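You operate a simulated robot arm through the tools that you are given. There is no shell and no other tool.

You run a simulated two-armed robot. Do the job below in one go: nothing can be reset, and whatever is moved stays where it is left.

## Task
Fit the brass cylinder that the KEY sign names and try the lock.
Fine: into the chrome housing on the lying door; push the yellow slide home, turn the red handle to locked and back to open.

It is judged by the outcome, as a careful person would: the job done as asked, and still so three seconds after it is handed in. It fails if anything else is knocked over, pushed out of place, dropped, spilled or broken.

## Robot
Two 6-joint arms with fingered hands on one trunk that stands fixed in place. Base frame: the origin is at the foot of the trunk, x ahead of it, y to its left, z up; the work surface is at about z = 0.9. Units: m, degrees, N and s.
The left shoulder is at [0.02, 0.157, 0.829], the right one opposite. With the tool pointing down near the work surface each hand reaches from about 0.1 to 0.82 m from the base axis, measured 20 degrees to its own side. Payload 4.1 kg a hand.
Tool frame (each hand has its own): the origin (TCP) lies between the finger pads and is the grasp point; the fingertips stand 0.033 m ahead of it; z points along the fingers, y is the line along which they close. The gripper opens to 0.112 m. The gripper's body begins 0.039 m behind the TCP. The gripper is a hand of 4 fingers: y runs from the thumb to the fingers, the wrist lies at [-0.016, -0.118, -0.2] in the tool frame, and closing takes about 1.5 s.
Orientation is that of the tool frame in the base frame, as a unit quaternion [x, y, z, w]. With the fingers straight down and the wrist toward the robot, the tool's x, y and z point along [0, 1, 0], [1, 0, 0] and [0, 0, -1] of the base frame.

## Interface
- The arms move only by the tool jog_arm. It takes "left_increments", "right_increments" or both (then of equal length, played together; a hand with none holds still); each is a list of rows, each a list of 3 entries, a list of its own where there are three numbers: the shift along the tool's x, y, z in units of 300 mm (1.0 is 300 mm), then the turn, a rotation vector about the tool's x, y, z in units of 90 degrees (1.0 is 90 degrees), then the gripper command, from -1 (shut) to 1 (fully open), values between in proportion. In form: [[[tx, ty, tz], [rx, ry, rz], fingers], ...]. A call has 1 to 20 rows; each row is the pose to reach, as a shift and turn from the pose commanded when the call began, along the tool's axes at that moment. A call with a number of a shift or a turn outside -1 to 1 is refused whole. Rows are played at 5 a second. More than 0.05 m and 8.6 degrees between two rows, or a gripper value outside its range, and nothing of the call is played. A pose out of reach is approached as far as the arm can. The call stops where the force on the tool passes 60 N (or 10 N more than at its start, if that is more) or the arm is blocked; 0.2 s more then pass. The fingers move at their own pace (about 0.072 m/s each) and stop on an object; they squeeze with about 31 N. The grip force told is the motor's: it shows also when the fingers shut on nothing. Time passes only in rows, and 0.2 s behind the last, so rows that repeat a pose let the fingers close. The reply holds the time, the measured pose of the TCP, the force on the tool along the base axes, the opening and the grip force, in the units named above and with some noise, with the torque about the TCP (base axes, N m) and any sound that the robot's microphone picked up.
- Cameras (640 x 400 px; columns grow to the right, rows downward): "scene" is now at [0.0686, 0.0018, 1.476]; the picture's right is [-0.07, -1.00, 0.00], its down [-0.57, 0.04, -0.82] and it looks along [0.82, -0.06, -0.57] (base axes); focal length 299 px, centre (320, 200). "left" rides on the left gripper at [-0.066, -0.089, -0.13] in its tool frame; the picture's right is [-0.79, -0.29, 0.54], its down [0.55, -0.71, 0.44] and it looks along [0.26, 0.64, 0.72] (tool axes); focal length 247 px, centre (320, 200). "right" rides on the right gripper at [0.066, -0.089, -0.13] in its tool frame; the picture's right is [-0.79, 0.29, -0.54], its down [-0.55, -0.71, 0.44] and it looks along [-0.26, 0.64, 0.72] (tool axes); focal length 247 px, centre (320, 200). There is no depth. A picture from a camera that has moved, and an enlarged one, comes with that camera's place and axes in the base frame and with its lens. The place of the scene camera against the robot may be out by one fixed shift of up to 0.025 m in any direction.
- grab_frame(camera): a new picture of that camera. No time passes.
- set_grasp(shape, hand): the hand has 4 fingers and takes this shape, open, in about a second: jaw (thumb against the fingers, like two jaws); tri (thumb and two fingers); tip (a fingertip pinch); poke (one finger out to press); point (the index stretched); flat (the hand flat); cup (the hand cupped); fist (a fist). The gripper value then closes the fingers along that shape, each until it touches; the sizes above hold for jaw. It gives what a move gives, with no picture.
- turn_head(pan, tilt): turns the head with the scene camera to pan (to the left, within 86 degrees either way) and tilt (down, from -29 to 69), counted from straight ahead of the robot. It gives what a move gives.
- close_up(camera, box): a new picture of the part [left, top, right, bottom] of that camera's present view, enlarged. No time passes.
- sign_off(): hands the job in; it is judged then, once.

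Places have to be worked out from the pictures, the camera data and where the tool is seen. Open the grippers and draw the arms clear of the work before you hand the job in, unless the task says otherwise.

The tools are called after "Emit:" by a JSON object that holds its "fn" and its "kwargs". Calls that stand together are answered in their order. jog_arm: Moves the arms, as the interface text tells. Its arguments: {"type":"object","properties":{"left_increments":{"type":"array"},"right_increments":{"type":"array"}},"required":[]} The other tools are called the same way: set_grasp (shape, hand) gives the hand a shape; turn_head (pan, tilt) turns the head that bears the scene camera; grab_frame (camera) takes a picture; close_up (camera, box) takes an enlarged picture of a part of a camera's view; sign_off () hands the job in.

At the start:

```text
time_s: 0.0
left_tool_pos: [0.3, 0.1134, 1.3097]
left_tool_rot: [0.741, 0.671, 0.0, 0.0]
left_ft_force: [0.2, 1.1, -0.7]
left_torque: [-0.01, -0.02, 0.0]
left_finger_gap: 0.1116
left_grip_force: 0.1
left_shape: jaw
right_tool_pos: [0.4195, -0.2564, 1.2466]
right_tool_rot: [0.741, 0.672, -0.001, 0.0]
right_ft_force: [-1.2, 0.0, 0.0]
right_torque: [-0.01, 0.01, 0.01]
right_finger_gap: 0.1113
right_grip_force: 0.0
right_shape: jaw
head pan, tilt: [-4.3, 34.9]
```

scene: 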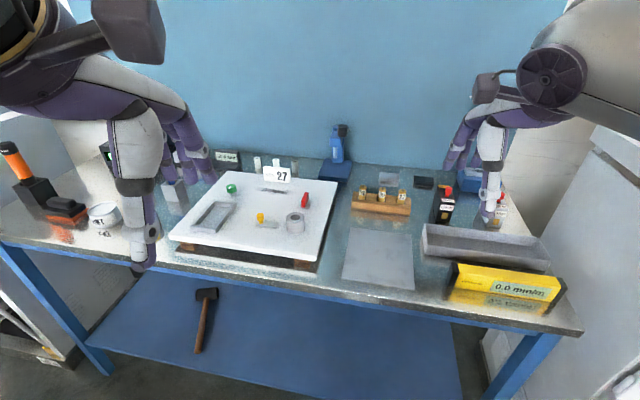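
right: 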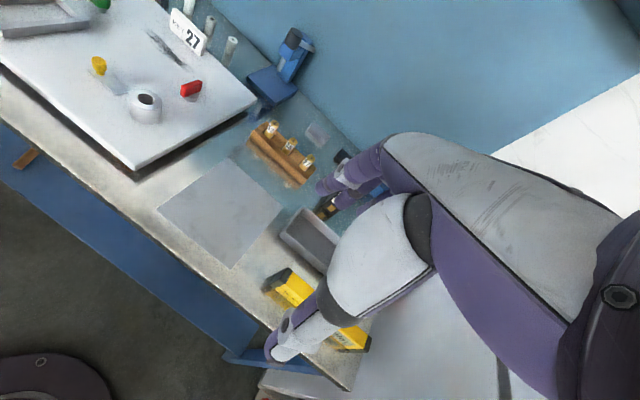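
left: 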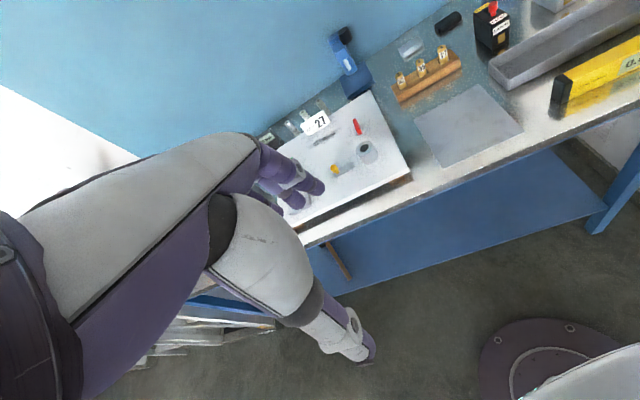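

The sign on the lying door seems to read 27, and three brass cylinders stand in a wooden rack. I zoom in on the door, the sign and the rack.

Emit:
{"fn": "close_up", "kwargs": {"camera": "scene", "box": [160, 140, 350, 280]}}

Emit:
{"fn": "close_up", "kwargs": {"camera": "scene", "box": [340, 160, 440, 230]}}

Emit:
{"fn": "close_up", "kwargs": {"camera": "right", "box": [220, 100, 340, 200]}}

Emit:
{"fn": "close_up", "kwargs": {"camera": "left", "box": [280, 90, 420, 200]}}

Emit:
{"fn": "close_up", "kwargs": {"camera": "left", "box": [380, 20, 480, 110]}}

```text
2.86 times, centred on (255, 210) of scene
camera zoom: at [0.0686, 0.0018, 1.476], right [-0.07, -1.0, 0.0], down [-0.57, 0.04, -0.82], along [0.82, -0.06, -0.57], focal length 853 px, centre (506, 171)
```

zoom: 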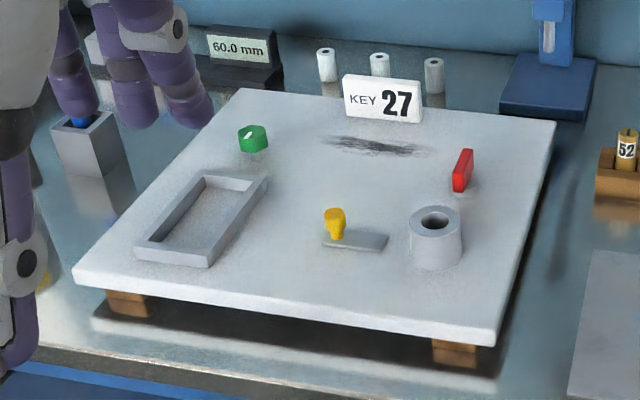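

```text
5.71 times, centred on (390, 195) of scene
camera zoom: at [0.0686, 0.0018, 1.476], right [-0.07, -1.0, 0.0], down [-0.57, 0.04, -0.82], along [0.82, -0.06, -0.57], focal length 1707 px, centre (-80, 229)
```

zoom: 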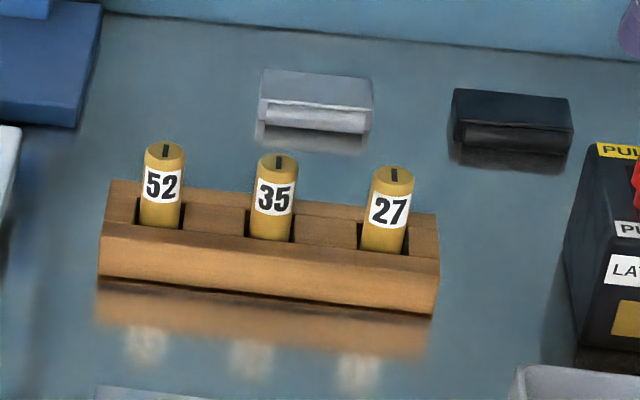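

```text
4.00 times, centred on (280, 150) of right
camera zoom: at [0.3379, -0.1829, 1.3768], right [0.21, -0.82, 0.54], down [-0.76, -0.48, -0.44], along [0.61, -0.32, -0.72], focal length 988 px, centre (480, 400)
```

zoom: 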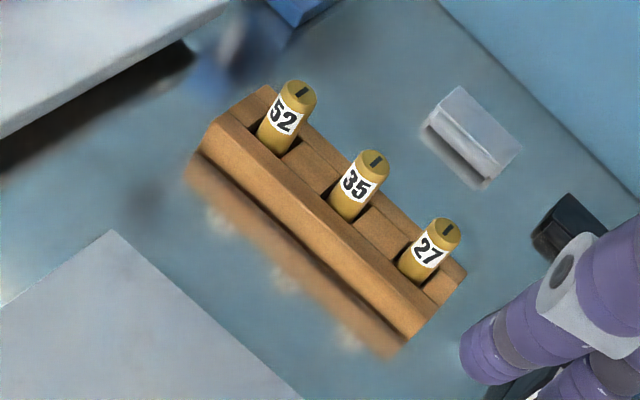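

```text
3.64 times, centred on (350, 145) of left
camera zoom: at [0.2059, 0.0568, 1.4398], right [-0.36, -0.76, -0.54], down [-0.65, 0.62, -0.44], along [0.66, 0.19, -0.72], focal length 898 px, centre (211, 400)
```

zoom: 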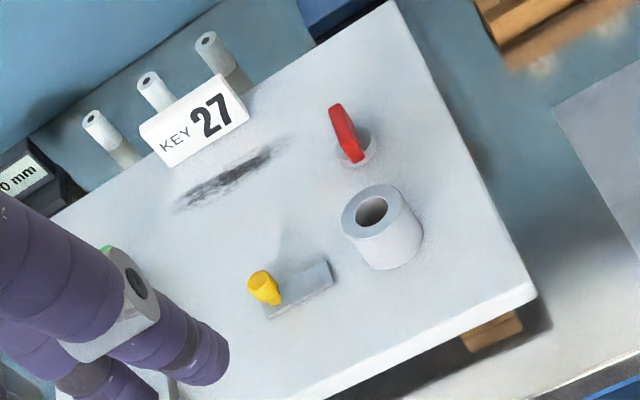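

```text
4.44 times, centred on (430, 65) of left
camera zoom: at [0.2059, 0.0568, 1.4398], right [-0.36, -0.76, -0.54], down [-0.65, 0.62, -0.44], along [0.66, 0.19, -0.72], focal length 1098 px, centre (-169, 800)
```

zoom: 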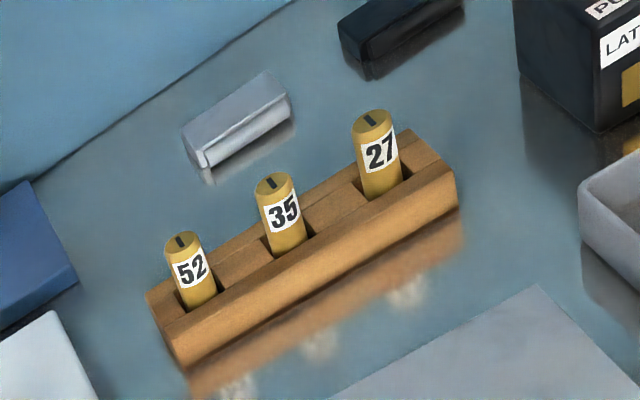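

The KEY sign says 27, and cylinder 27 is the rightmost in the rack, with its top near (0.773, -0.307, 0.983). The housing bore is near (0.666, 0.009, 0.987), and both places come from triangulating the two hand cameras. I move both hands forward, still high, for closer views.

Emit:
{"fn": "jog_arm", "kwargs": {"left_increments": [[[0.026, 0.102, 0.046], [0, 0, 0], 1], [[0.051, 0.204, 0.092], [0, 0, 0], 1], [[0.077, 0.306, 0.138], [0, 0, 0], 1], [[0.102, 0.409, 0.184], [0, 0, 0], 1], [[0.128, 0.511, 0.229], [0, 0, 0], 1], [[0.153, 0.613, 0.275], [0, 0, 0], 1], [[0.179, 0.715, 0.321], [0, 0, 0], 1], [[0.204, 0.817, 0.367], [0, 0, 0], 1]], "right_increments": [[[-0.009, 0.101, 0.04], [0, 0, 0], 1], [[-0.017, 0.203, 0.081], [0, 0, 0], 1], [[-0.026, 0.304, 0.121], [0, 0, 0], 1], [[-0.034, 0.406, 0.162], [0, 0, 0], 1], [[-0.043, 0.507, 0.202], [0, 0, 0], 1], [[-0.051, 0.608, 0.242], [0, 0, 0], 1], [[-0.06, 0.71, 0.283], [0, 0, 0], 1], [[-0.068, 0.811, 0.323], [0, 0, 0], 1]]}}

```text
time_s: 1.8
left_tool_pos: [0.5481, 0.1528, 1.1997]
left_tool_rot: [0.741, 0.671, -0.001, 0.002]
left_ft_force: [-0.8, 1.1, -0.8]
left_torque: [-0.03, -0.06, 0.03]
left_finger_gap: 0.1116
left_grip_force: 0.0
left_shape: jaw
right_tool_pos: [0.66, -0.3002, 1.1495]
right_tool_rot: [0.74, 0.672, 0.0, 0.001]
right_ft_force: [-0.7, 0.0, 1.8]
right_torque: [0.01, -0.04, -0.01]
right_finger_gap: 0.1118
right_grip_force: 0.0
right_shape: jaw
head pan, tilt: [-4.3, 34.9]
```

Both arms arrived with no contact. Now I take pictures from the two hand cameras.

Emit:
{"fn": "grab_frame", "kwargs": {"camera": "left"}}

Emit:
{"fn": "grab_frame", "kwargs": {"camera": "right"}}

Emit:
{"fn": "grab_frame", "kwargs": {"camera": "scene"}}

Emit:
{"fn": "close_up", "kwargs": {"camera": "left", "box": [340, 80, 500, 250]}}

Emit:
{"fn": "close_up", "kwargs": {"camera": "right", "box": [200, 150, 360, 270]}}

```text
taken
camera left: at [0.4544, 0.0945, 1.3299], right [-0.36, -0.76, -0.54], down [-0.65, 0.62, -0.44], along [0.67, 0.19, -0.72], focal length 247 px, centre (320, 200)
```

left: 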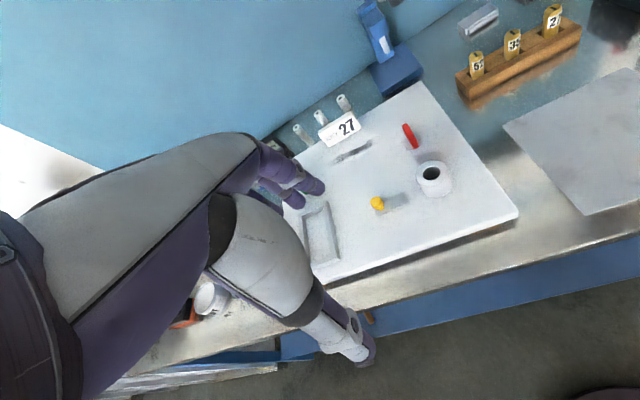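

```text
taken
camera right: at [0.5787, -0.2272, 1.2798], right [0.21, -0.82, 0.54], down [-0.76, -0.48, -0.44], along [0.62, -0.32, -0.72], focal length 247 px, centre (320, 200)
```

right: 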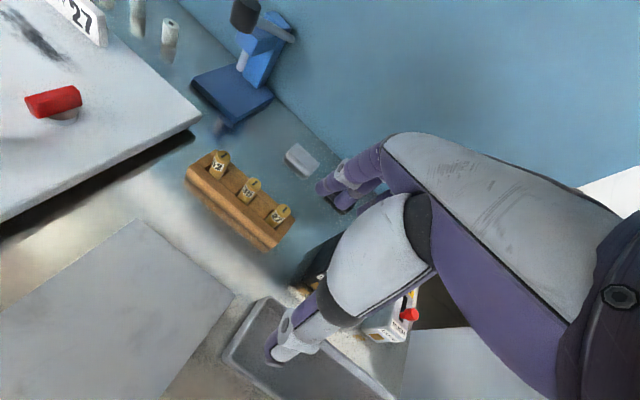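

```text
taken
```

scene: 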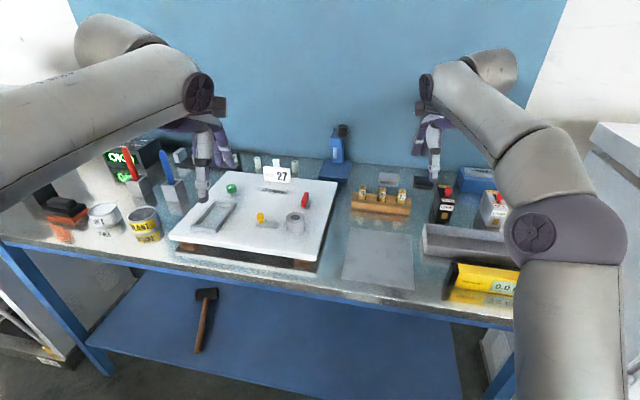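

```text
2.35 times, centred on (420, 165) of left
camera zoom: at [0.4544, 0.0945, 1.3299], right [-0.36, -0.76, -0.54], down [-0.65, 0.62, -0.44], along [0.67, 0.19, -0.72], focal length 581 px, centre (85, 282)
```

zoom: 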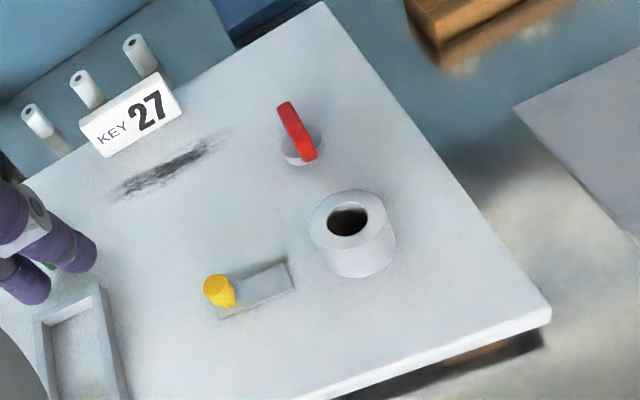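

```text
3.33 times, centred on (280, 210) of right
camera zoom: at [0.5787, -0.2272, 1.2798], right [0.21, -0.82, 0.54], down [-0.76, -0.48, -0.44], along [0.62, -0.32, -0.72], focal length 823 px, centre (453, 167)
```

zoom: 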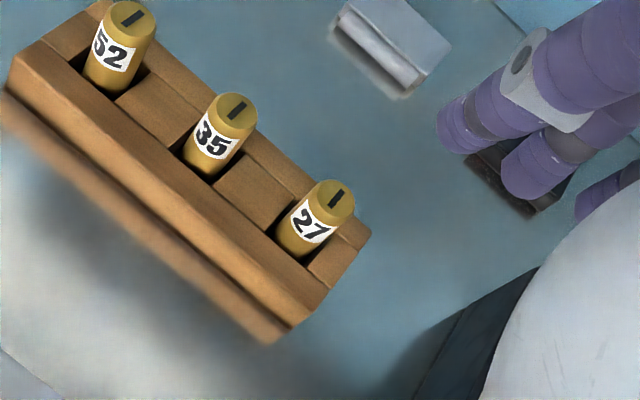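

The closer view puts the housing bore near (0.672, 0.014, 0.98), the yellow knob near (0.695, 0.107) and the red handle near (0.77, -0.016). I zoom in tightly on each to get their shapes and any markings.

Emit:
{"fn": "close_up", "kwargs": {"camera": "left", "box": [390, 110, 440, 145]}}

Emit:
{"fn": "close_up", "kwargs": {"camera": "left", "box": [362, 150, 462, 220]}}

Emit:
{"fn": "close_up", "kwargs": {"camera": "scene", "box": [245, 180, 325, 236]}}

Emit:
{"fn": "close_up", "kwargs": {"camera": "right", "box": [240, 180, 310, 250]}}

Emit:
{"fn": "close_up", "kwargs": {"camera": "right", "box": [0, 60, 120, 150]}}

Emit:
{"fn": "close_up", "kwargs": {"camera": "scene", "box": [90, 130, 250, 250]}}

```text
11.43 times, centred on (415, 128) of left
camera zoom: at [0.4544, 0.0945, 1.3299], right [-0.36, -0.76, -0.54], down [-0.65, 0.62, -0.44], along [0.67, 0.19, -0.72], focal length 2823 px, centre (-766, 1029)
```

zoom: 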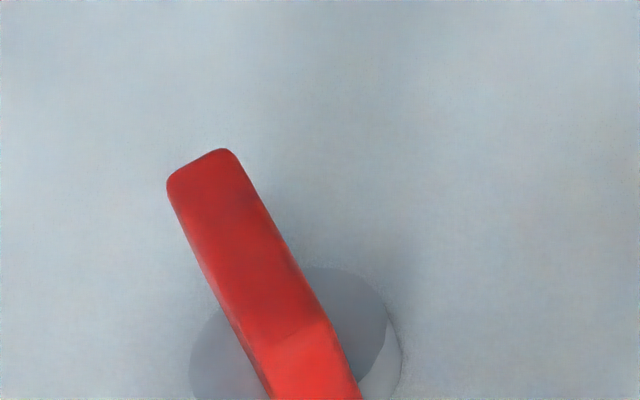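

```text
5.71 times, centred on (412, 185) of left
camera zoom: at [0.4544, 0.0945, 1.3299], right [-0.36, -0.76, -0.54], down [-0.65, 0.62, -0.44], along [0.67, 0.19, -0.72], focal length 1411 px, centre (-206, 286)
```

zoom: 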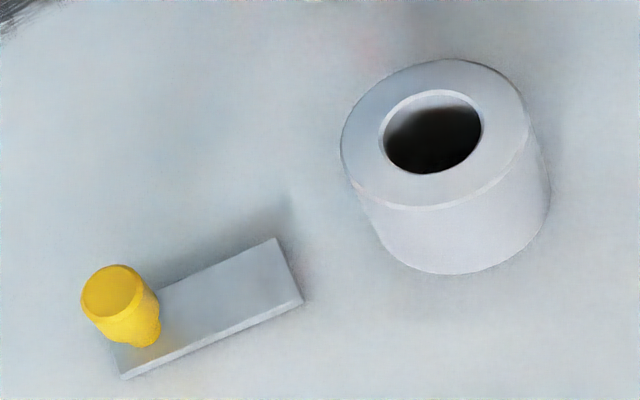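

```text
7.14 times, centred on (285, 208) of scene
camera zoom: at [0.0675, 0.0018, 1.476], right [-0.07, -1.0, 0.0], down [-0.57, 0.04, -0.82], along [0.82, -0.06, -0.57], focal length 2133 px, centre (570, 143)
```

zoom: 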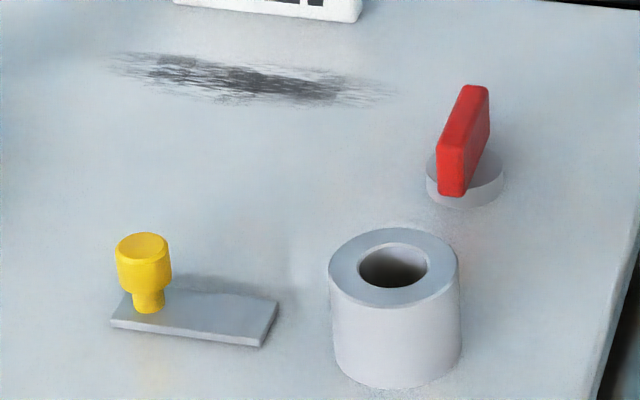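

```text
5.71 times, centred on (275, 215) of right
camera zoom: at [0.5787, -0.2272, 1.2798], right [0.21, -0.82, 0.54], down [-0.76, -0.48, -0.44], along [0.62, -0.32, -0.72], focal length 1411 px, centre (577, 114)
```

zoom: 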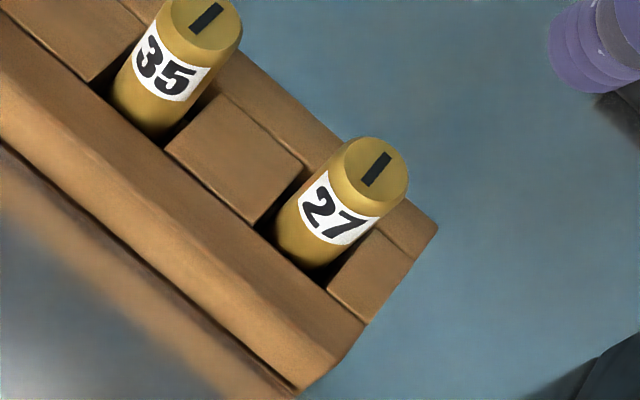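

```text
4.44 times, centred on (60, 105) of right
camera zoom: at [0.5787, -0.2272, 1.2798], right [0.21, -0.82, 0.54], down [-0.76, -0.48, -0.44], along [0.62, -0.32, -0.72], focal length 1098 px, centre (1476, 622)
```

zoom: 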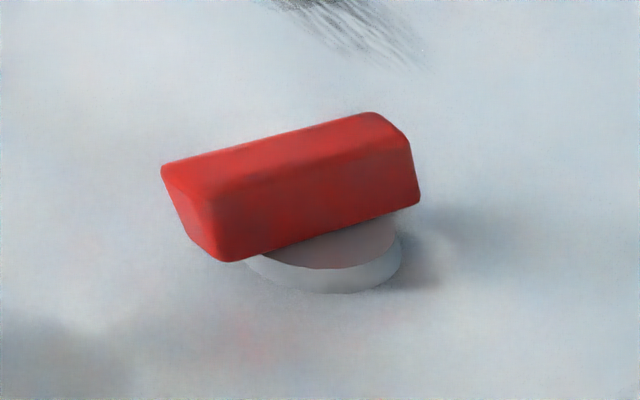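

```text
3.33 times, centred on (170, 190) of scene
camera zoom: at [0.0675, 0.0018, 1.476], right [-0.07, -1.0, 0.0], down [-0.57, 0.04, -0.82], along [0.82, -0.06, -0.57], focal length 996 px, centre (820, 233)
```

zoom: 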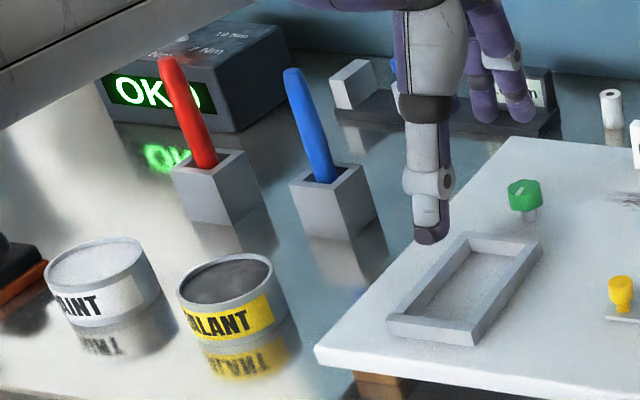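

Cylinder 27 stands about 40 mm out of the rack, is roughly 19–20 mm in diameter, and has its top near z 0.985. Rack and door are both yawed about -16°. I move the right hand above cylinder 27, turning it to that yaw, and this also tests the reach.

Emit:
{"fn": "jog_arm", "kwargs": {"right_increments": [[[0.003, 0.075, 0.053], [0, 0, 0.023], 1], [[0.006, 0.149, 0.107], [0, 0, 0.046], 1], [[0.01, 0.224, 0.16], [0, 0, 0.069], 1], [[0.013, 0.298, 0.214], [0, 0, 0.092], 1], [[0.016, 0.373, 0.267], [0, 0, 0.115], 1], [[0.016, 0.373, 0.267], [0, 0, 0.115], 1]]}}

Emit:
{"fn": "grab_frame", "kwargs": {"camera": "right"}}

Emit:
{"fn": "grab_frame", "kwargs": {"camera": "scene"}}

```text
time_s: 3.2
left_tool_pos: [0.549, 0.1514, 1.1994]
left_tool_rot: [0.741, 0.671, 0.0, 0.0]
left_ft_force: [-0.8, 0.9, 0.2]
left_torque: [0.0, -0.02, -0.01]
left_finger_gap: 0.1117
left_grip_force: 0.1
left_shape: jaw
right_tool_pos: [0.7383, -0.3018, 1.0567]
right_tool_rot: [0.799, 0.602, -0.001, 0.0]
right_ft_force: [-0.1, -0.6, -0.6]
right_torque: [-0.03, -0.02, 0.06]
right_finger_gap: 0.1117
right_grip_force: 0.2
right_shape: jaw
right hand out of reach, approached as far as the arm can: row 3, 4, 5, 6
head pan, tilt: [-4.3, 34.9]
```

```text
taken
camera right: at [0.6715, -0.2141, 1.1859], right [0.06, -0.84, 0.54], down [-0.84, -0.34, -0.44], along [0.55, -0.42, -0.72], focal length 247 px, centre (320, 200)
```

right: 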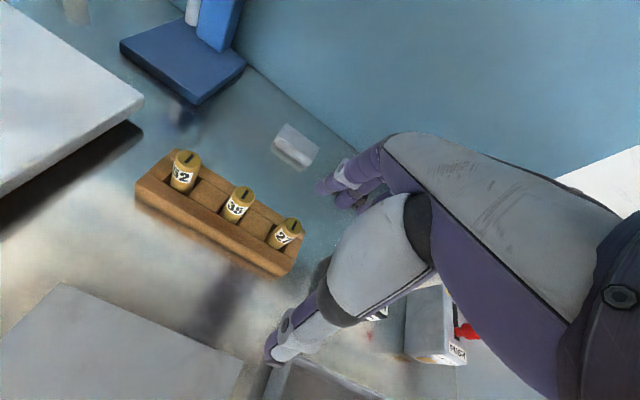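

```text
taken
```

scene: 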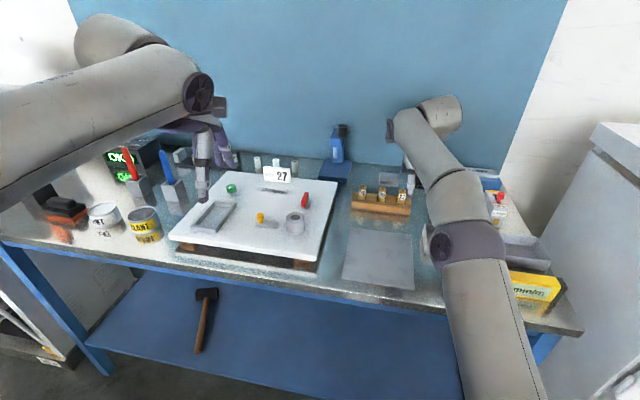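

Straight down is out of reach here, so the grasp needs a slight outward tilt of the fingers. I zoom in to refine the cylinder's place from this closer camera.

Emit:
{"fn": "close_up", "kwargs": {"camera": "right", "box": [220, 170, 330, 290]}}

Emit:
{"fn": "close_up", "kwargs": {"camera": "scene", "box": [340, 150, 460, 225]}}

Emit:
{"fn": "close_up", "kwargs": {"camera": "left", "box": [450, 0, 600, 100]}}

```text
3.33 times, centred on (275, 230) of right
camera zoom: at [0.6715, -0.2141, 1.1859], right [0.06, -0.84, 0.54], down [-0.84, -0.34, -0.44], along [0.55, -0.42, -0.72], focal length 823 px, centre (470, 100)
```

zoom: 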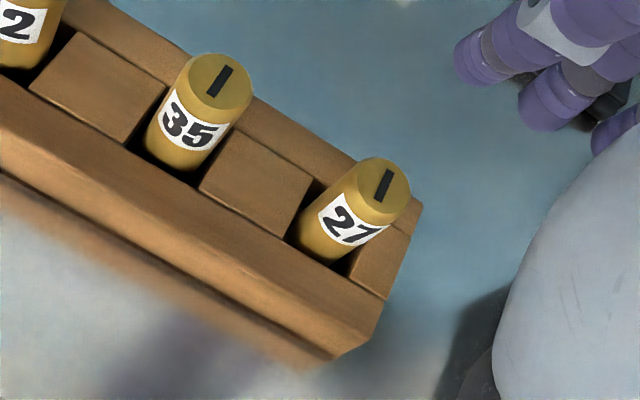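

```text
5.33 times, centred on (400, 188) of scene
camera zoom: at [0.0686, 0.0019, 1.476], right [-0.07, -1.0, 0.0], down [-0.57, 0.04, -0.82], along [0.82, -0.06, -0.57], focal length 1593 px, centre (-107, 267)
```

zoom: 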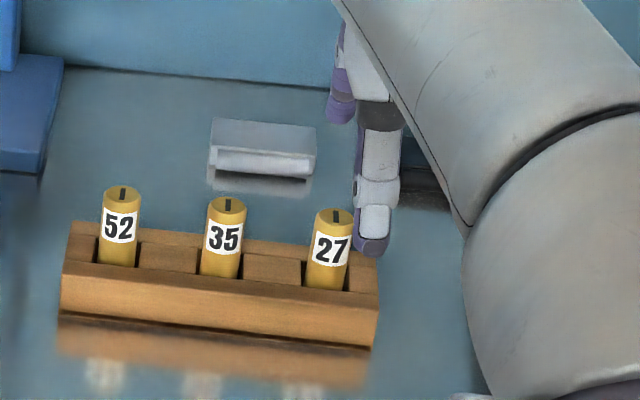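

```text
4.00 times, centred on (525, 50) of left
camera zoom: at [0.455, 0.0944, 1.3296], right [-0.36, -0.76, -0.54], down [-0.65, 0.62, -0.44], along [0.66, 0.19, -0.72], focal length 988 px, centre (-500, 800)
```

zoom: 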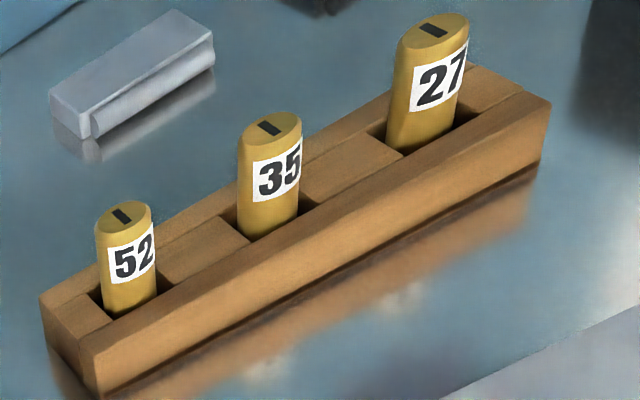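

Combining the newest rays from both cameras puts the top of 27 at about (0.790, -0.314, 0.966), with the rack top near 0.928. I tilt the right hand about 10° outward and see where it settles.

Emit:
{"fn": "jog_arm", "kwargs": {"right_increments": [[[0, 0, 0], [-0.037, 0, 0], 1], [[0, 0, 0], [-0.074, 0, 0], 1], [[0, 0, 0], [-0.111, 0, 0], 1], [[0, 0, 0], [-0.111, 0, 0], 1]]}}

Emit:
{"fn": "close_up", "kwargs": {"camera": "right", "box": [210, 140, 410, 380]}}

```text
time_s: 4.2
left_tool_pos: [0.549, 0.1522, 1.1994]
left_tool_rot: [0.741, 0.672, -0.001, 0.0]
left_ft_force: [1.3, 0.4, 0.4]
left_torque: [-0.03, -0.01, 0.01]
left_finger_gap: 0.1115
left_grip_force: 0.0
left_shape: jaw
right_tool_pos: [0.7371, -0.3022, 1.056]
right_tool_rot: [0.796, 0.599, 0.052, 0.07]
right_ft_force: [0.2, -0.3, -0.1]
right_torque: [-0.01, 0.0, -0.03]
right_finger_gap: 0.1117
right_grip_force: 0.1
right_shape: jaw
head pan, tilt: [-4.3, 34.9]
```

```text
1.67 times, centred on (310, 260) of right
camera zoom: at [0.6503, -0.2084, 1.1673], right [-0.04, -0.81, 0.58], down [-0.75, -0.36, -0.55], along [0.66, -0.46, -0.6], focal length 412 px, centre (337, 100)
```

zoom: 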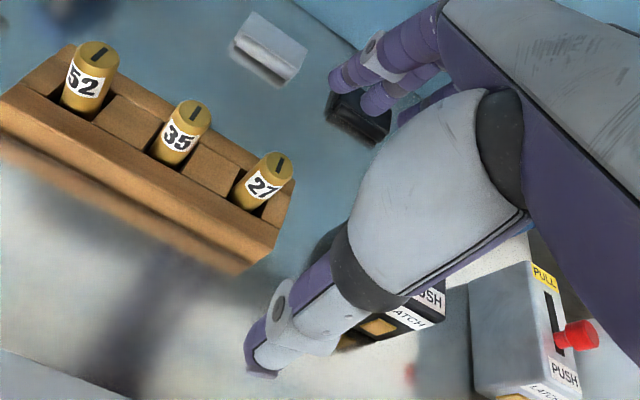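

The hand is tilted 10° as intended at (0.738, -0.302, 1.056), and the new ray agrees with the cylinder at (0.790, -0.312). I move over it with the fingertips still above its top.

Emit:
{"fn": "jog_arm", "kwargs": {"right_increments": [[[0.005, 0.052, 0.03], [0, 0, 0], 1], [[0.011, 0.103, 0.08], [0, 0, 0], 1], [[0.016, 0.155, 0.134], [0, 0, 0], 1], [[0.016, 0.155, 0.134], [0, 0, 0], 1]]}}

Emit:
{"fn": "grab_frame", "kwargs": {"camera": "right"}}

Emit:
{"fn": "close_up", "kwargs": {"camera": "scene", "box": [340, 150, 460, 225]}}

Emit:
{"fn": "close_up", "kwargs": {"camera": "left", "box": [450, 0, 600, 100]}}

```text
time_s: 5.2
left_tool_pos: [0.5489, 0.1528, 1.2003]
left_tool_rot: [0.741, 0.672, 0.0, -0.001]
left_ft_force: [-0.5, -0.4, -0.4]
left_torque: [0.01, 0.01, -0.03]
left_finger_gap: 0.1119
left_grip_force: 0.0
left_shape: jaw
right_tool_pos: [0.789, -0.3121, 1.0231]
right_tool_rot: [0.796, 0.6, 0.052, 0.069]
right_ft_force: [0.1, 0.0, 0.3]
right_torque: [0.01, -0.04, -0.01]
right_finger_gap: 0.1119
right_grip_force: 0.1
right_shape: jaw
head pan, tilt: [-4.3, 34.9]
```

```text
taken
camera right: at [0.7023, -0.218, 1.135], right [-0.04, -0.81, 0.58], down [-0.75, -0.36, -0.55], along [0.66, -0.46, -0.6], focal length 247 px, centre (320, 200)
```

right: 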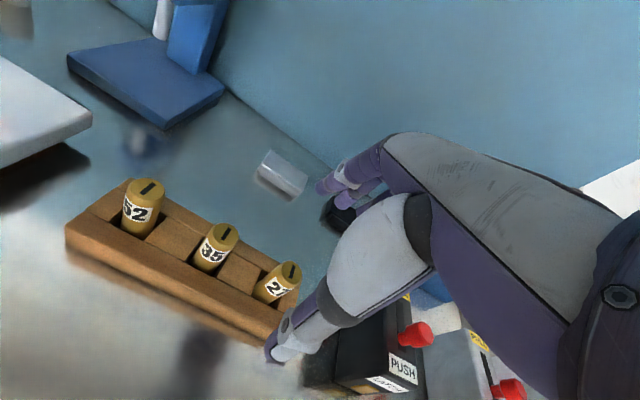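

```text
5.33 times, centred on (400, 188) of scene
camera zoom: at [0.0684, 0.0018, 1.476], right [-0.07, -1.0, 0.0], down [-0.57, 0.04, -0.82], along [0.82, -0.06, -0.57], focal length 1593 px, centre (-107, 267)
```

zoom: 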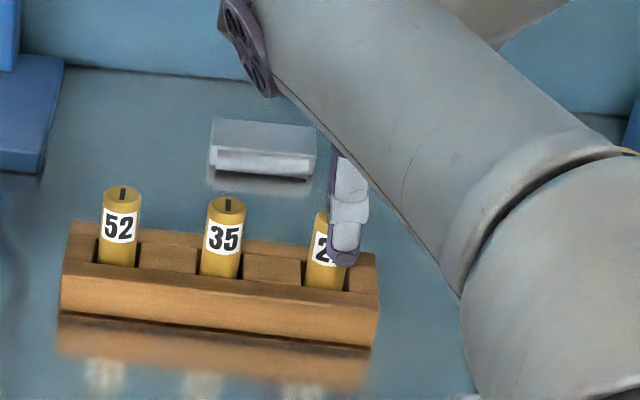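

```text
4.00 times, centred on (525, 50) of left
camera zoom: at [0.4549, 0.0943, 1.3297], right [-0.36, -0.76, -0.54], down [-0.65, 0.62, -0.44], along [0.67, 0.19, -0.72], focal length 988 px, centre (-500, 800)
```

zoom: 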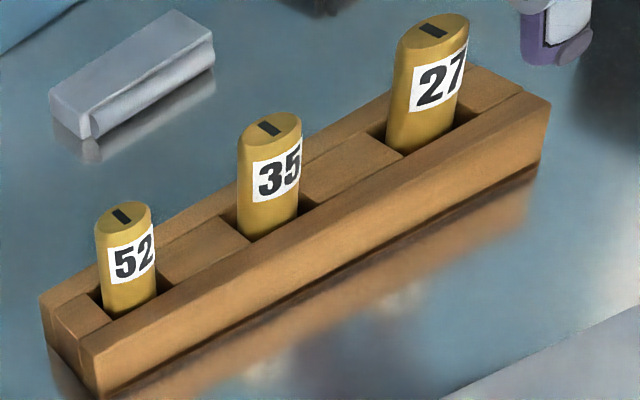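

The cylinder appears almost exactly where it should between thumb and fingers. One tight zoom will check the remaining offset before I go down.

Emit:
{"fn": "close_up", "kwargs": {"camera": "right", "box": [245, 240, 335, 300]}}

Emit:
{"fn": "close_up", "kwargs": {"camera": "right", "box": [250, 130, 450, 370]}}

```text
6.67 times, centred on (290, 270) of right
camera zoom: at [0.7023, -0.218, 1.135], right [-0.04, -0.81, 0.58], down [-0.75, -0.36, -0.55], along [0.66, -0.46, -0.6], focal length 1646 px, centre (520, -267)
```

zoom: 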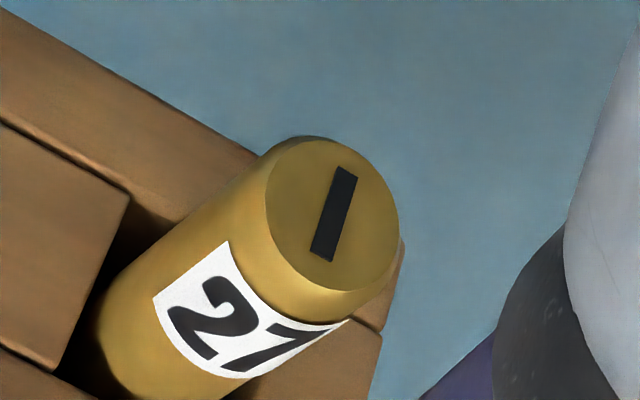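

```text
1.67 times, centred on (350, 250) of right
camera zoom: at [0.7023, -0.218, 1.135], right [-0.04, -0.81, 0.58], down [-0.75, -0.36, -0.55], along [0.66, -0.46, -0.6], focal length 412 px, centre (270, 117)
```

zoom: 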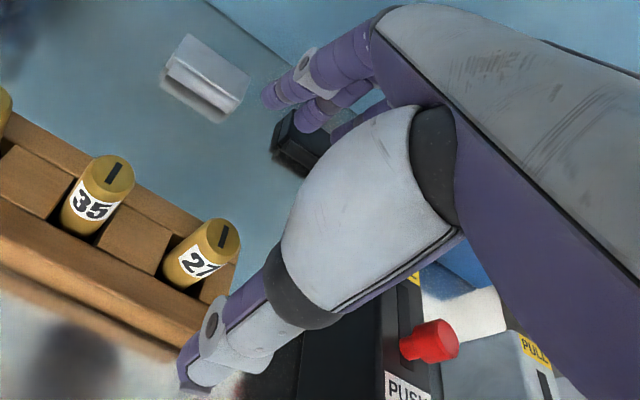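

The refined top of 27 is about (0.791, -0.3135, 0.967), within 2 mm of the hand's line. I narrow the fingers to about 50 mm and go down so the fingertips overlap the upper 24 mm of the cylinder.

Emit:
{"fn": "jog_arm", "kwargs": {"right_increments": [[[0, 0, 0], [0, 0, 0], -0.1], [[0, 0, 0], [0, 0, 0], -0.1], [[-0.001, 0, 0.02], [0, 0, 0], -0.1], [[-0.001, -0.005, 0.06], [0, 0, 0], -0.1], [[-0.002, -0.01, 0.1], [0, 0, 0], -0.1], [[-0.003, -0.016, 0.13], [0, 0, 0], -0.1], [[-0.003, -0.02, 0.158], [0, 0, 0], -0.1], [[-0.003, -0.02, 0.158], [0, 0, 0], -0.1]]}}

Emit:
{"fn": "close_up", "kwargs": {"camera": "right", "box": [220, 150, 420, 380]}}

Emit:
{"fn": "close_up", "kwargs": {"camera": "scene", "box": [360, 160, 440, 225]}}

Emit:
{"fn": "close_up", "kwargs": {"camera": "left", "box": [490, 0, 620, 80]}}

```text
time_s: 7.0
left_tool_pos: [0.5491, 0.1523, 1.2001]
left_tool_rot: [0.741, 0.671, 0.0, 0.0]
left_ft_force: [0.5, 0.5, -0.4]
left_torque: [-0.04, -0.02, -0.03]
left_finger_gap: 0.1117
left_grip_force: 0.0
left_shape: jaw
right_tool_pos: [0.7925, -0.312, 0.9746]
right_tool_rot: [0.796, 0.599, 0.052, 0.069]
right_ft_force: [-0.1, 0.6, 0.3]
right_torque: [-0.03, -0.01, -0.01]
right_finger_gap: 0.0506
right_grip_force: 0.1
right_shape: jaw
head pan, tilt: [-4.3, 34.9]
```

```text
1.74 times, centred on (320, 265) of right
camera zoom: at [0.705, -0.2193, 1.0867], right [-0.04, -0.81, 0.58], down [-0.75, -0.36, -0.55], along [0.66, -0.46, -0.6], focal length 430 px, centre (320, 87)
```

zoom: 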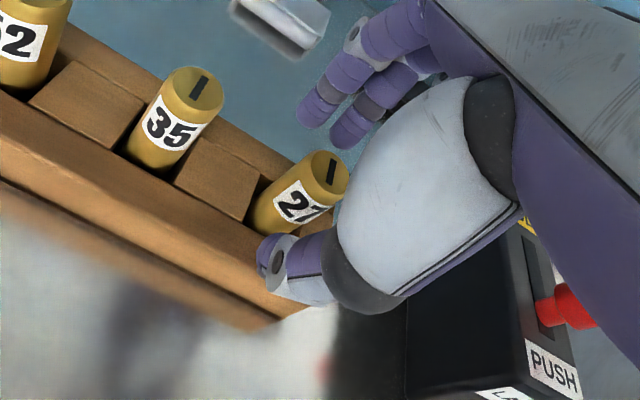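

```text
6.15 times, centred on (400, 192) of scene
camera zoom: at [0.0685, 0.0018, 1.476], right [-0.07, -1.0, 0.0], down [-0.57, 0.04, -0.82], along [0.82, -0.06, -0.57], focal length 1838 px, centre (-172, 246)
```

zoom: 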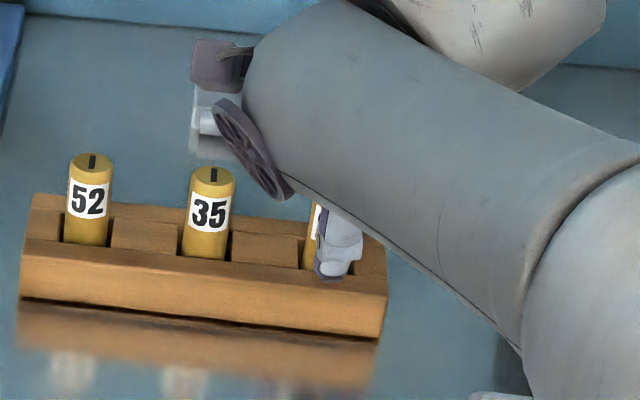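

```text
4.92 times, centred on (555, 40) of left
camera zoom: at [0.455, 0.0943, 1.3296], right [-0.36, -0.76, -0.54], down [-0.65, 0.62, -0.44], along [0.66, 0.19, -0.72], focal length 1216 px, centre (-837, 988)
```

zoom: 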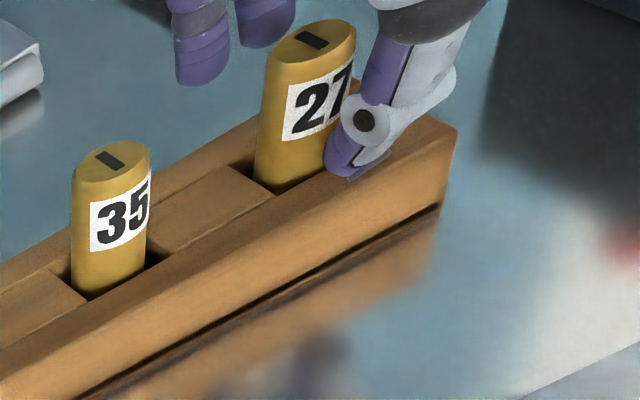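

The thumb and fingers straddle 27, with the cylinder about 4 mm toward the thumb side and clear of 35. I shift 3.5 mm toward the robot and close.

Emit:
{"fn": "jog_arm", "kwargs": {"right_increments": [[[0, -0.012, 0], [0, 0, 0], -0.1], [[0, -0.012, 0], [0, 0, 0], -0.4], [[0, -0.012, 0], [0, 0, 0], -0.6], [[0, -0.012, 0], [0, 0, 0], -1], [[0, -0.012, 0], [0, 0, 0], -1], [[0, -0.012, 0], [0, 0, 0], -1], [[0, -0.012, 0], [0, 0, 0], -1], [[0, -0.012, 0], [0, 0, 0], -1]]}}

Emit:
{"fn": "close_up", "kwargs": {"camera": "right", "box": [220, 150, 420, 380]}}

Emit:
{"fn": "close_up", "kwargs": {"camera": "left", "box": [490, 0, 620, 80]}}

```text
time_s: 8.8
left_tool_pos: [0.549, 0.1513, 1.1994]
left_tool_rot: [0.741, 0.671, 0.0, 0.0]
left_ft_force: [-0.4, -0.5, -0.7]
left_torque: [0.0, -0.02, 0.01]
left_finger_gap: 0.1118
left_grip_force: 0.1
left_shape: jaw
right_tool_pos: [0.7875, -0.3121, 0.974]
right_tool_rot: [0.795, 0.6, 0.052, 0.07]
right_ft_force: [-3.5, 1.6, -0.7]
right_torque: [0.08, 0.21, -0.02]
right_finger_gap: 0.0144
right_grip_force: 30.7
right_shape: jaw
head pan, tilt: [-4.3, 34.9]
```

```text
1.74 times, centred on (320, 265) of right
camera zoom: at [0.701, -0.2183, 1.0867], right [-0.04, -0.81, 0.58], down [-0.75, -0.36, -0.55], along [0.66, -0.46, -0.6], focal length 430 px, centre (320, 87)
```

zoom: 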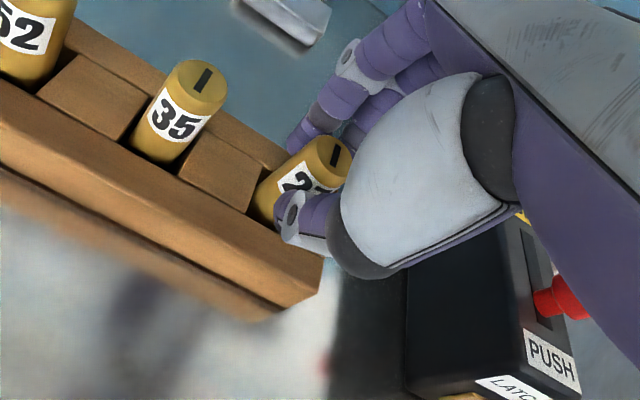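

```text
4.92 times, centred on (555, 40) of left
camera zoom: at [0.4549, 0.0943, 1.3296], right [-0.36, -0.76, -0.54], down [-0.65, 0.62, -0.44], along [0.67, 0.19, -0.72], focal length 1216 px, centre (-837, 988)
```

zoom: 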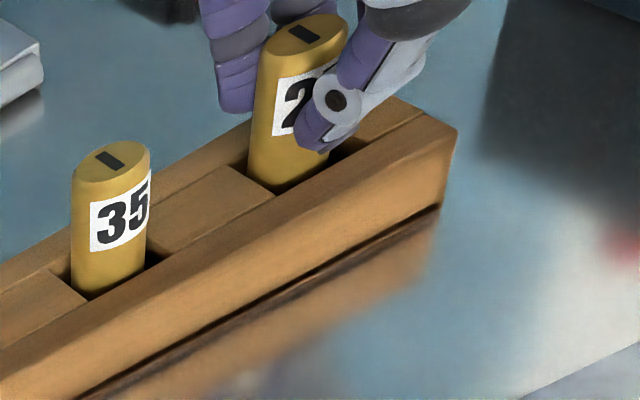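

Fingers are holding 27 with 31 N and only small side forces. I lift straight up 50 mm in small steps.

Emit:
{"fn": "jog_arm", "kwargs": {"right_increments": [[[0, 0.006, -0.033], [0, 0, 0], -1], [[0, 0.012, -0.066], [0, 0, 0], -1], [[0, 0.017, -0.098], [0, 0, 0], -1], [[0, 0.023, -0.131], [0, 0, 0], -1], [[0, 0.029, -0.164], [0, 0, 0], -1], [[0, 0.029, -0.164], [0, 0, 0], -1]]}}

Emit:
{"fn": "close_up", "kwargs": {"camera": "right", "box": [220, 150, 420, 380]}}

Emit:
{"fn": "close_up", "kwargs": {"camera": "left", "box": [480, 0, 610, 80]}}

Emit:
{"fn": "close_up", "kwargs": {"camera": "scene", "box": [340, 140, 440, 220]}}

```text
time_s: 10.2
left_tool_pos: [0.5491, 0.1517, 1.199]
left_tool_rot: [0.741, 0.671, 0.0, 0.0]
left_ft_force: [-0.7, -0.7, -0.5]
left_torque: [0.02, 0.04, -0.01]
left_finger_gap: 0.1117
left_grip_force: 0.0
left_shape: jaw
right_tool_pos: [0.7876, -0.3129, 1.0248]
right_tool_rot: [0.796, 0.599, 0.051, 0.07]
right_ft_force: [-0.4, 0.1, -1.4]
right_torque: [0.0, 0.02, -0.02]
right_finger_gap: 0.0141
right_grip_force: 31.0
right_shape: jaw
head pan, tilt: [-4.3, 34.9]
```

```text
1.74 times, centred on (320, 265) of right
camera zoom: at [0.7011, -0.2187, 1.1374], right [-0.04, -0.81, 0.58], down [-0.75, -0.36, -0.55], along [0.66, -0.46, -0.6], focal length 430 px, centre (320, 87)
```

zoom: 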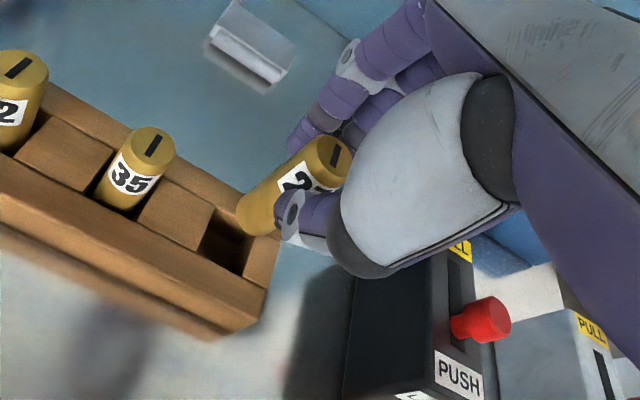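

```text
4.92 times, centred on (545, 40) of left
camera zoom: at [0.455, 0.0943, 1.3296], right [-0.36, -0.76, -0.54], down [-0.65, 0.62, -0.44], along [0.66, 0.19, -0.72], focal length 1216 px, centre (-788, 988)
```

zoom: 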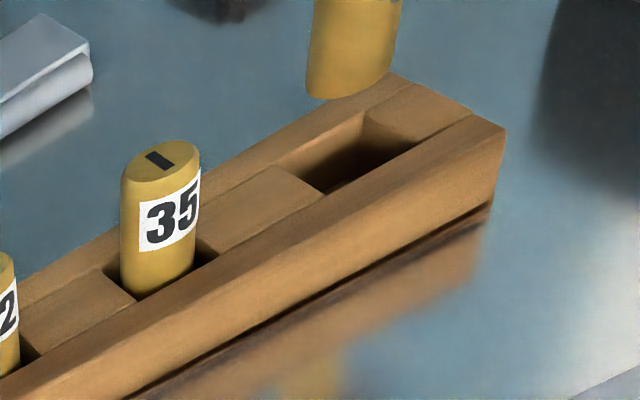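

```text
5.00 times, centred on (390, 180) of scene
camera zoom: at [0.0686, 0.0018, 1.476], right [-0.07, -1.0, 0.0], down [-0.57, 0.04, -0.82], along [0.82, -0.06, -0.57], focal length 1493 px, centre (-30, 300)
```

zoom: 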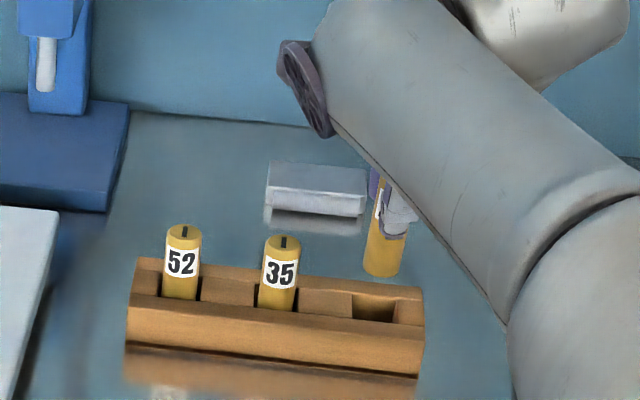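

The cylinder is clear of the rack, about 52 mm long and held steadily. I carry it back and up, and move the left hand out to the side where its camera can watch the lock.

Emit:
{"fn": "jog_arm", "kwargs": {"right_increments": [[[-0.008, -0.04, -0.06], [0, 0, 0], -1], [[-0.016, -0.09, -0.11], [0, 0, 0], -1], [[-0.024, -0.15, -0.15], [0, 0, 0], -1], [[-0.033, -0.21, -0.19], [0, 0, 0], -1], [[-0.041, -0.26, -0.22], [0, 0, 0], -1], [[-0.049, -0.313, -0.241], [0, 0, 0], -1]], "left_increments": [[[0.065, -0.062, 0.0], [0, 0, 0.037], 1], [[0.131, -0.124, 0.02], [0, 0, 0.073], 1], [[0.196, -0.186, 0.06], [0, 0, 0.11], 1], [[0.261, -0.247, 0.1], [0, 0, 0.147], 1], [[0.327, -0.309, 0.14], [0, 0, 0.183], 1], [[0.392, -0.371, 0.167], [0, 0, 0.22], 1]]}}

Emit:
{"fn": "grab_frame", "kwargs": {"camera": "left"}}

Emit:
{"fn": "grab_frame", "kwargs": {"camera": "scene"}}

Emit:
{"fn": "grab_frame", "kwargs": {"camera": "right"}}

```text
time_s: 11.6
left_tool_pos: [0.4496, 0.2795, 1.1491]
left_tool_rot: [0.846, 0.534, 0.0, 0.001]
left_ft_force: [0.3, 0.0, -0.4]
left_torque: [0.01, 0.01, 0.03]
left_finger_gap: 0.1115
left_grip_force: 0.2
left_shape: jaw
right_tool_pos: [0.6826, -0.2982, 1.0797]
right_tool_rot: [0.795, 0.6, 0.053, 0.069]
right_ft_force: [-0.2, -0.1, -1.3]
right_torque: [0.02, 0.0, 0.0]
right_finger_gap: 0.0141
right_grip_force: 30.7
right_shape: jaw
head pan, tilt: [-4.3, 34.9]
```

```text
taken
camera left: at [0.3427, 0.2579, 1.2793], right [-0.6, -0.59, -0.54], down [-0.4, 0.8, -0.44], along [0.69, -0.04, -0.72], focal length 247 px, centre (320, 200)
```

left: 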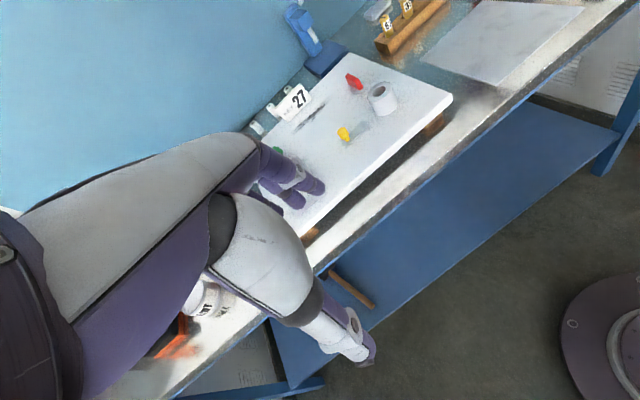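

```text
taken
```

scene: 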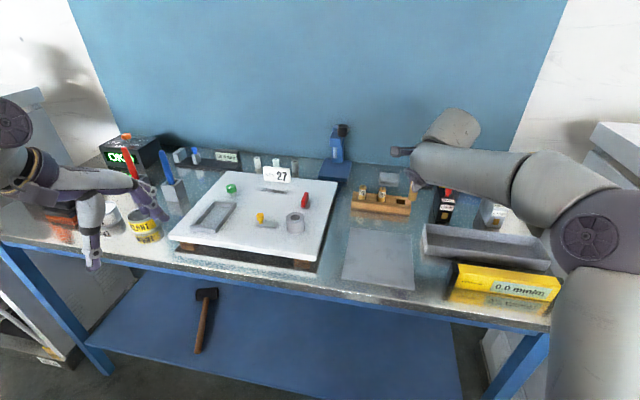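

```text
taken
camera right: at [0.5951, -0.204, 1.1913], right [-0.04, -0.81, 0.58], down [-0.75, -0.36, -0.55], along [0.66, -0.46, -0.6], focal length 247 px, centre (320, 200)
```

right: 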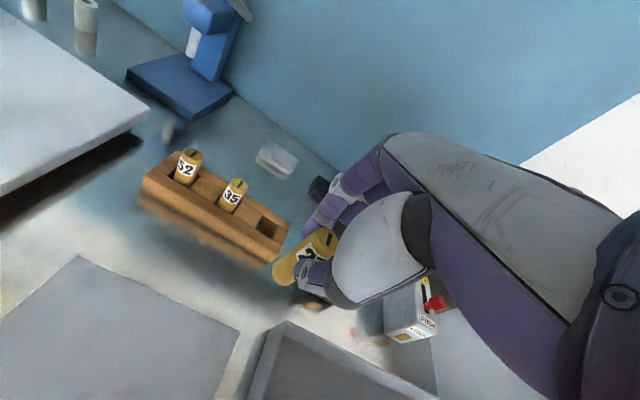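

The left camera has the lock in clear view from the side. I zoom in on the housing, slide and handle to triangulate against the earlier view.

Emit:
{"fn": "close_up", "kwargs": {"camera": "left", "box": [325, 60, 415, 150]}}

Emit:
{"fn": "close_up", "kwargs": {"camera": "right", "box": [250, 200, 360, 310]}}

```text
4.44 times, centred on (370, 105) of left
camera zoom: at [0.3427, 0.2579, 1.2793], right [-0.6, -0.59, -0.54], down [-0.4, 0.8, -0.44], along [0.69, -0.04, -0.72], focal length 1098 px, centre (98, 622)
```

zoom: 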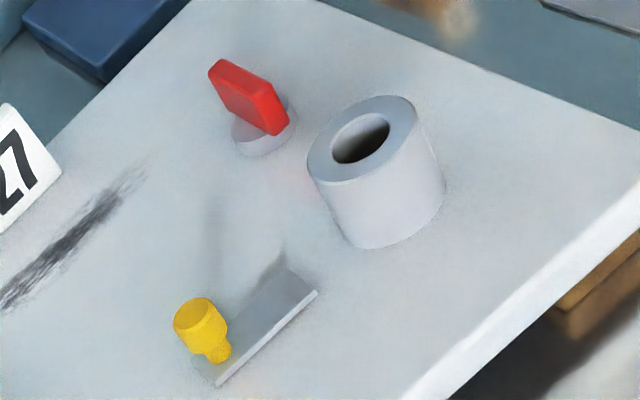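

```text
3.64 times, centred on (305, 255) of right
camera zoom: at [0.5951, -0.204, 1.1913], right [-0.04, -0.81, 0.58], down [-0.75, -0.36, -0.55], along [0.66, -0.46, -0.6], focal length 898 px, centre (374, 0)
```

zoom: 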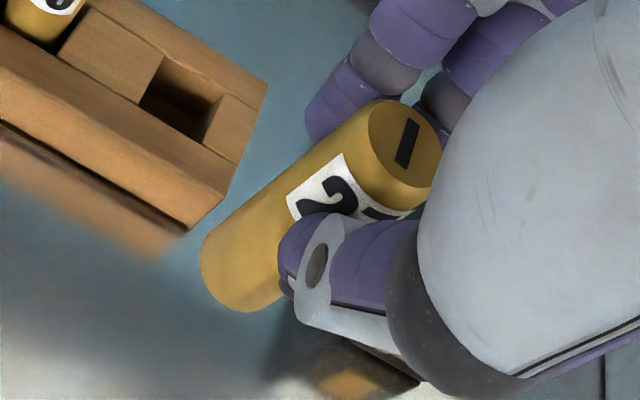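

The housing bore comes out at (0.671, 0.0145, 0.981), and the knob top at (0.697, 0.106, 0.976). The cylinder looks about vertical in the tilted hand, so I keep that orientation and carry it over the housing with its bottom about 35 mm above the rim.

Emit:
{"fn": "jog_arm", "kwargs": {"right_increments": [[[0.123, -0.04, -0.03], [0, 0, 0], -1], [[0.246, -0.081, -0.06], [0, 0, 0], -1], [[0.369, -0.121, -0.08], [0, 0, 0], -1], [[0.492, -0.162, -0.093], [0, 0, 0], -1], [[0.615, -0.202, -0.093], [0, 0, 0], -1], [[0.738, -0.242, -0.093], [0, 0, 0], -1], [[0.861, -0.283, -0.093], [0, 0, 0], -1], [[0.983, -0.323, -0.093], [0, 0, 0], -1], [[0.983, -0.323, -0.093], [0, 0, 0], -1]]}}

Emit:
{"fn": "grab_frame", "kwargs": {"camera": "right"}}

Emit:
{"fn": "close_up", "kwargs": {"camera": "left", "box": [315, 20, 435, 140]}}

Emit:
{"fn": "close_up", "kwargs": {"camera": "scene", "box": [240, 140, 360, 240]}}

```text
time_s: 13.6
left_tool_pos: [0.4504, 0.2805, 1.1496]
left_tool_rot: [0.845, 0.535, 0.001, 0.0]
left_ft_force: [-1.4, 0.5, -0.5]
left_torque: [0.0, 0.01, 0.03]
left_finger_gap: 0.112
left_grip_force: 0.0
left_shape: jaw
right_tool_pos: [0.6664, 0.0134, 1.091]
right_tool_rot: [0.796, 0.599, 0.053, 0.069]
right_ft_force: [-0.2, 0.3, -1.6]
right_torque: [-0.01, -0.02, 0.02]
right_finger_gap: 0.0141
right_grip_force: 31.1
right_shape: jaw
head pan, tilt: [-4.3, 34.9]
```

```text
taken
camera right: at [0.5807, 0.1065, 1.2036], right [-0.04, -0.81, 0.58], down [-0.75, -0.36, -0.55], along [0.66, -0.46, -0.6], focal length 247 px, centre (320, 200)
```

right: 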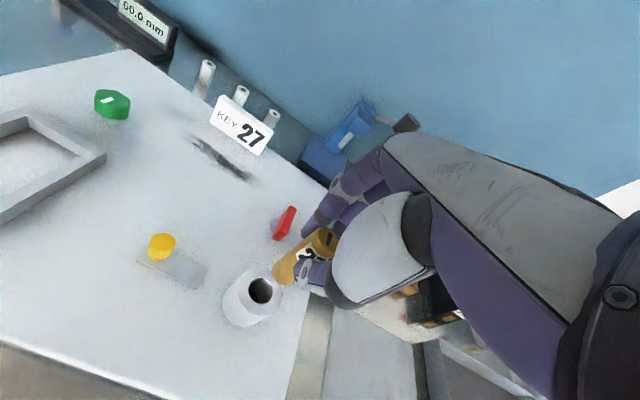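

```text
3.33 times, centred on (375, 80) of left
camera zoom: at [0.3426, 0.2578, 1.2796], right [-0.6, -0.59, -0.54], down [-0.4, 0.8, -0.44], along [0.69, -0.04, -0.72], focal length 823 px, centre (137, 600)
```

zoom: 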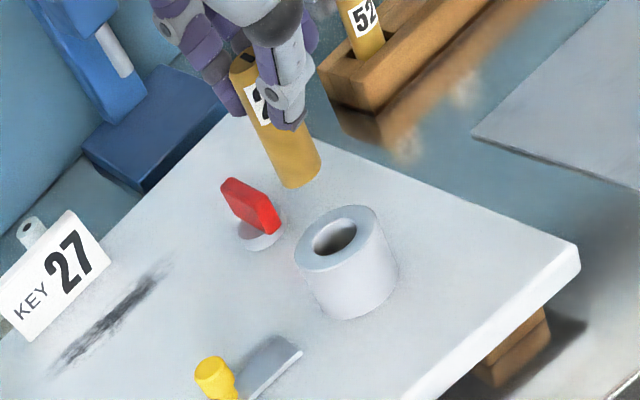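

```text
4.00 times, centred on (300, 190) of scene
camera zoom: at [0.0685, 0.0017, 1.476], right [-0.07, -1.0, 0.0], down [-0.57, 0.04, -0.82], along [0.82, -0.06, -0.57], focal length 1195 px, centre (400, 240)
```

zoom: 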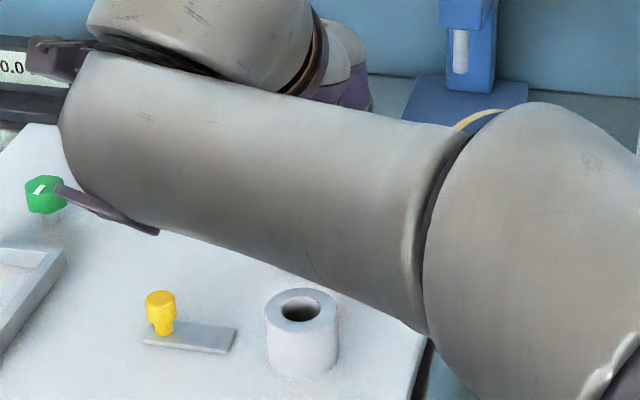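

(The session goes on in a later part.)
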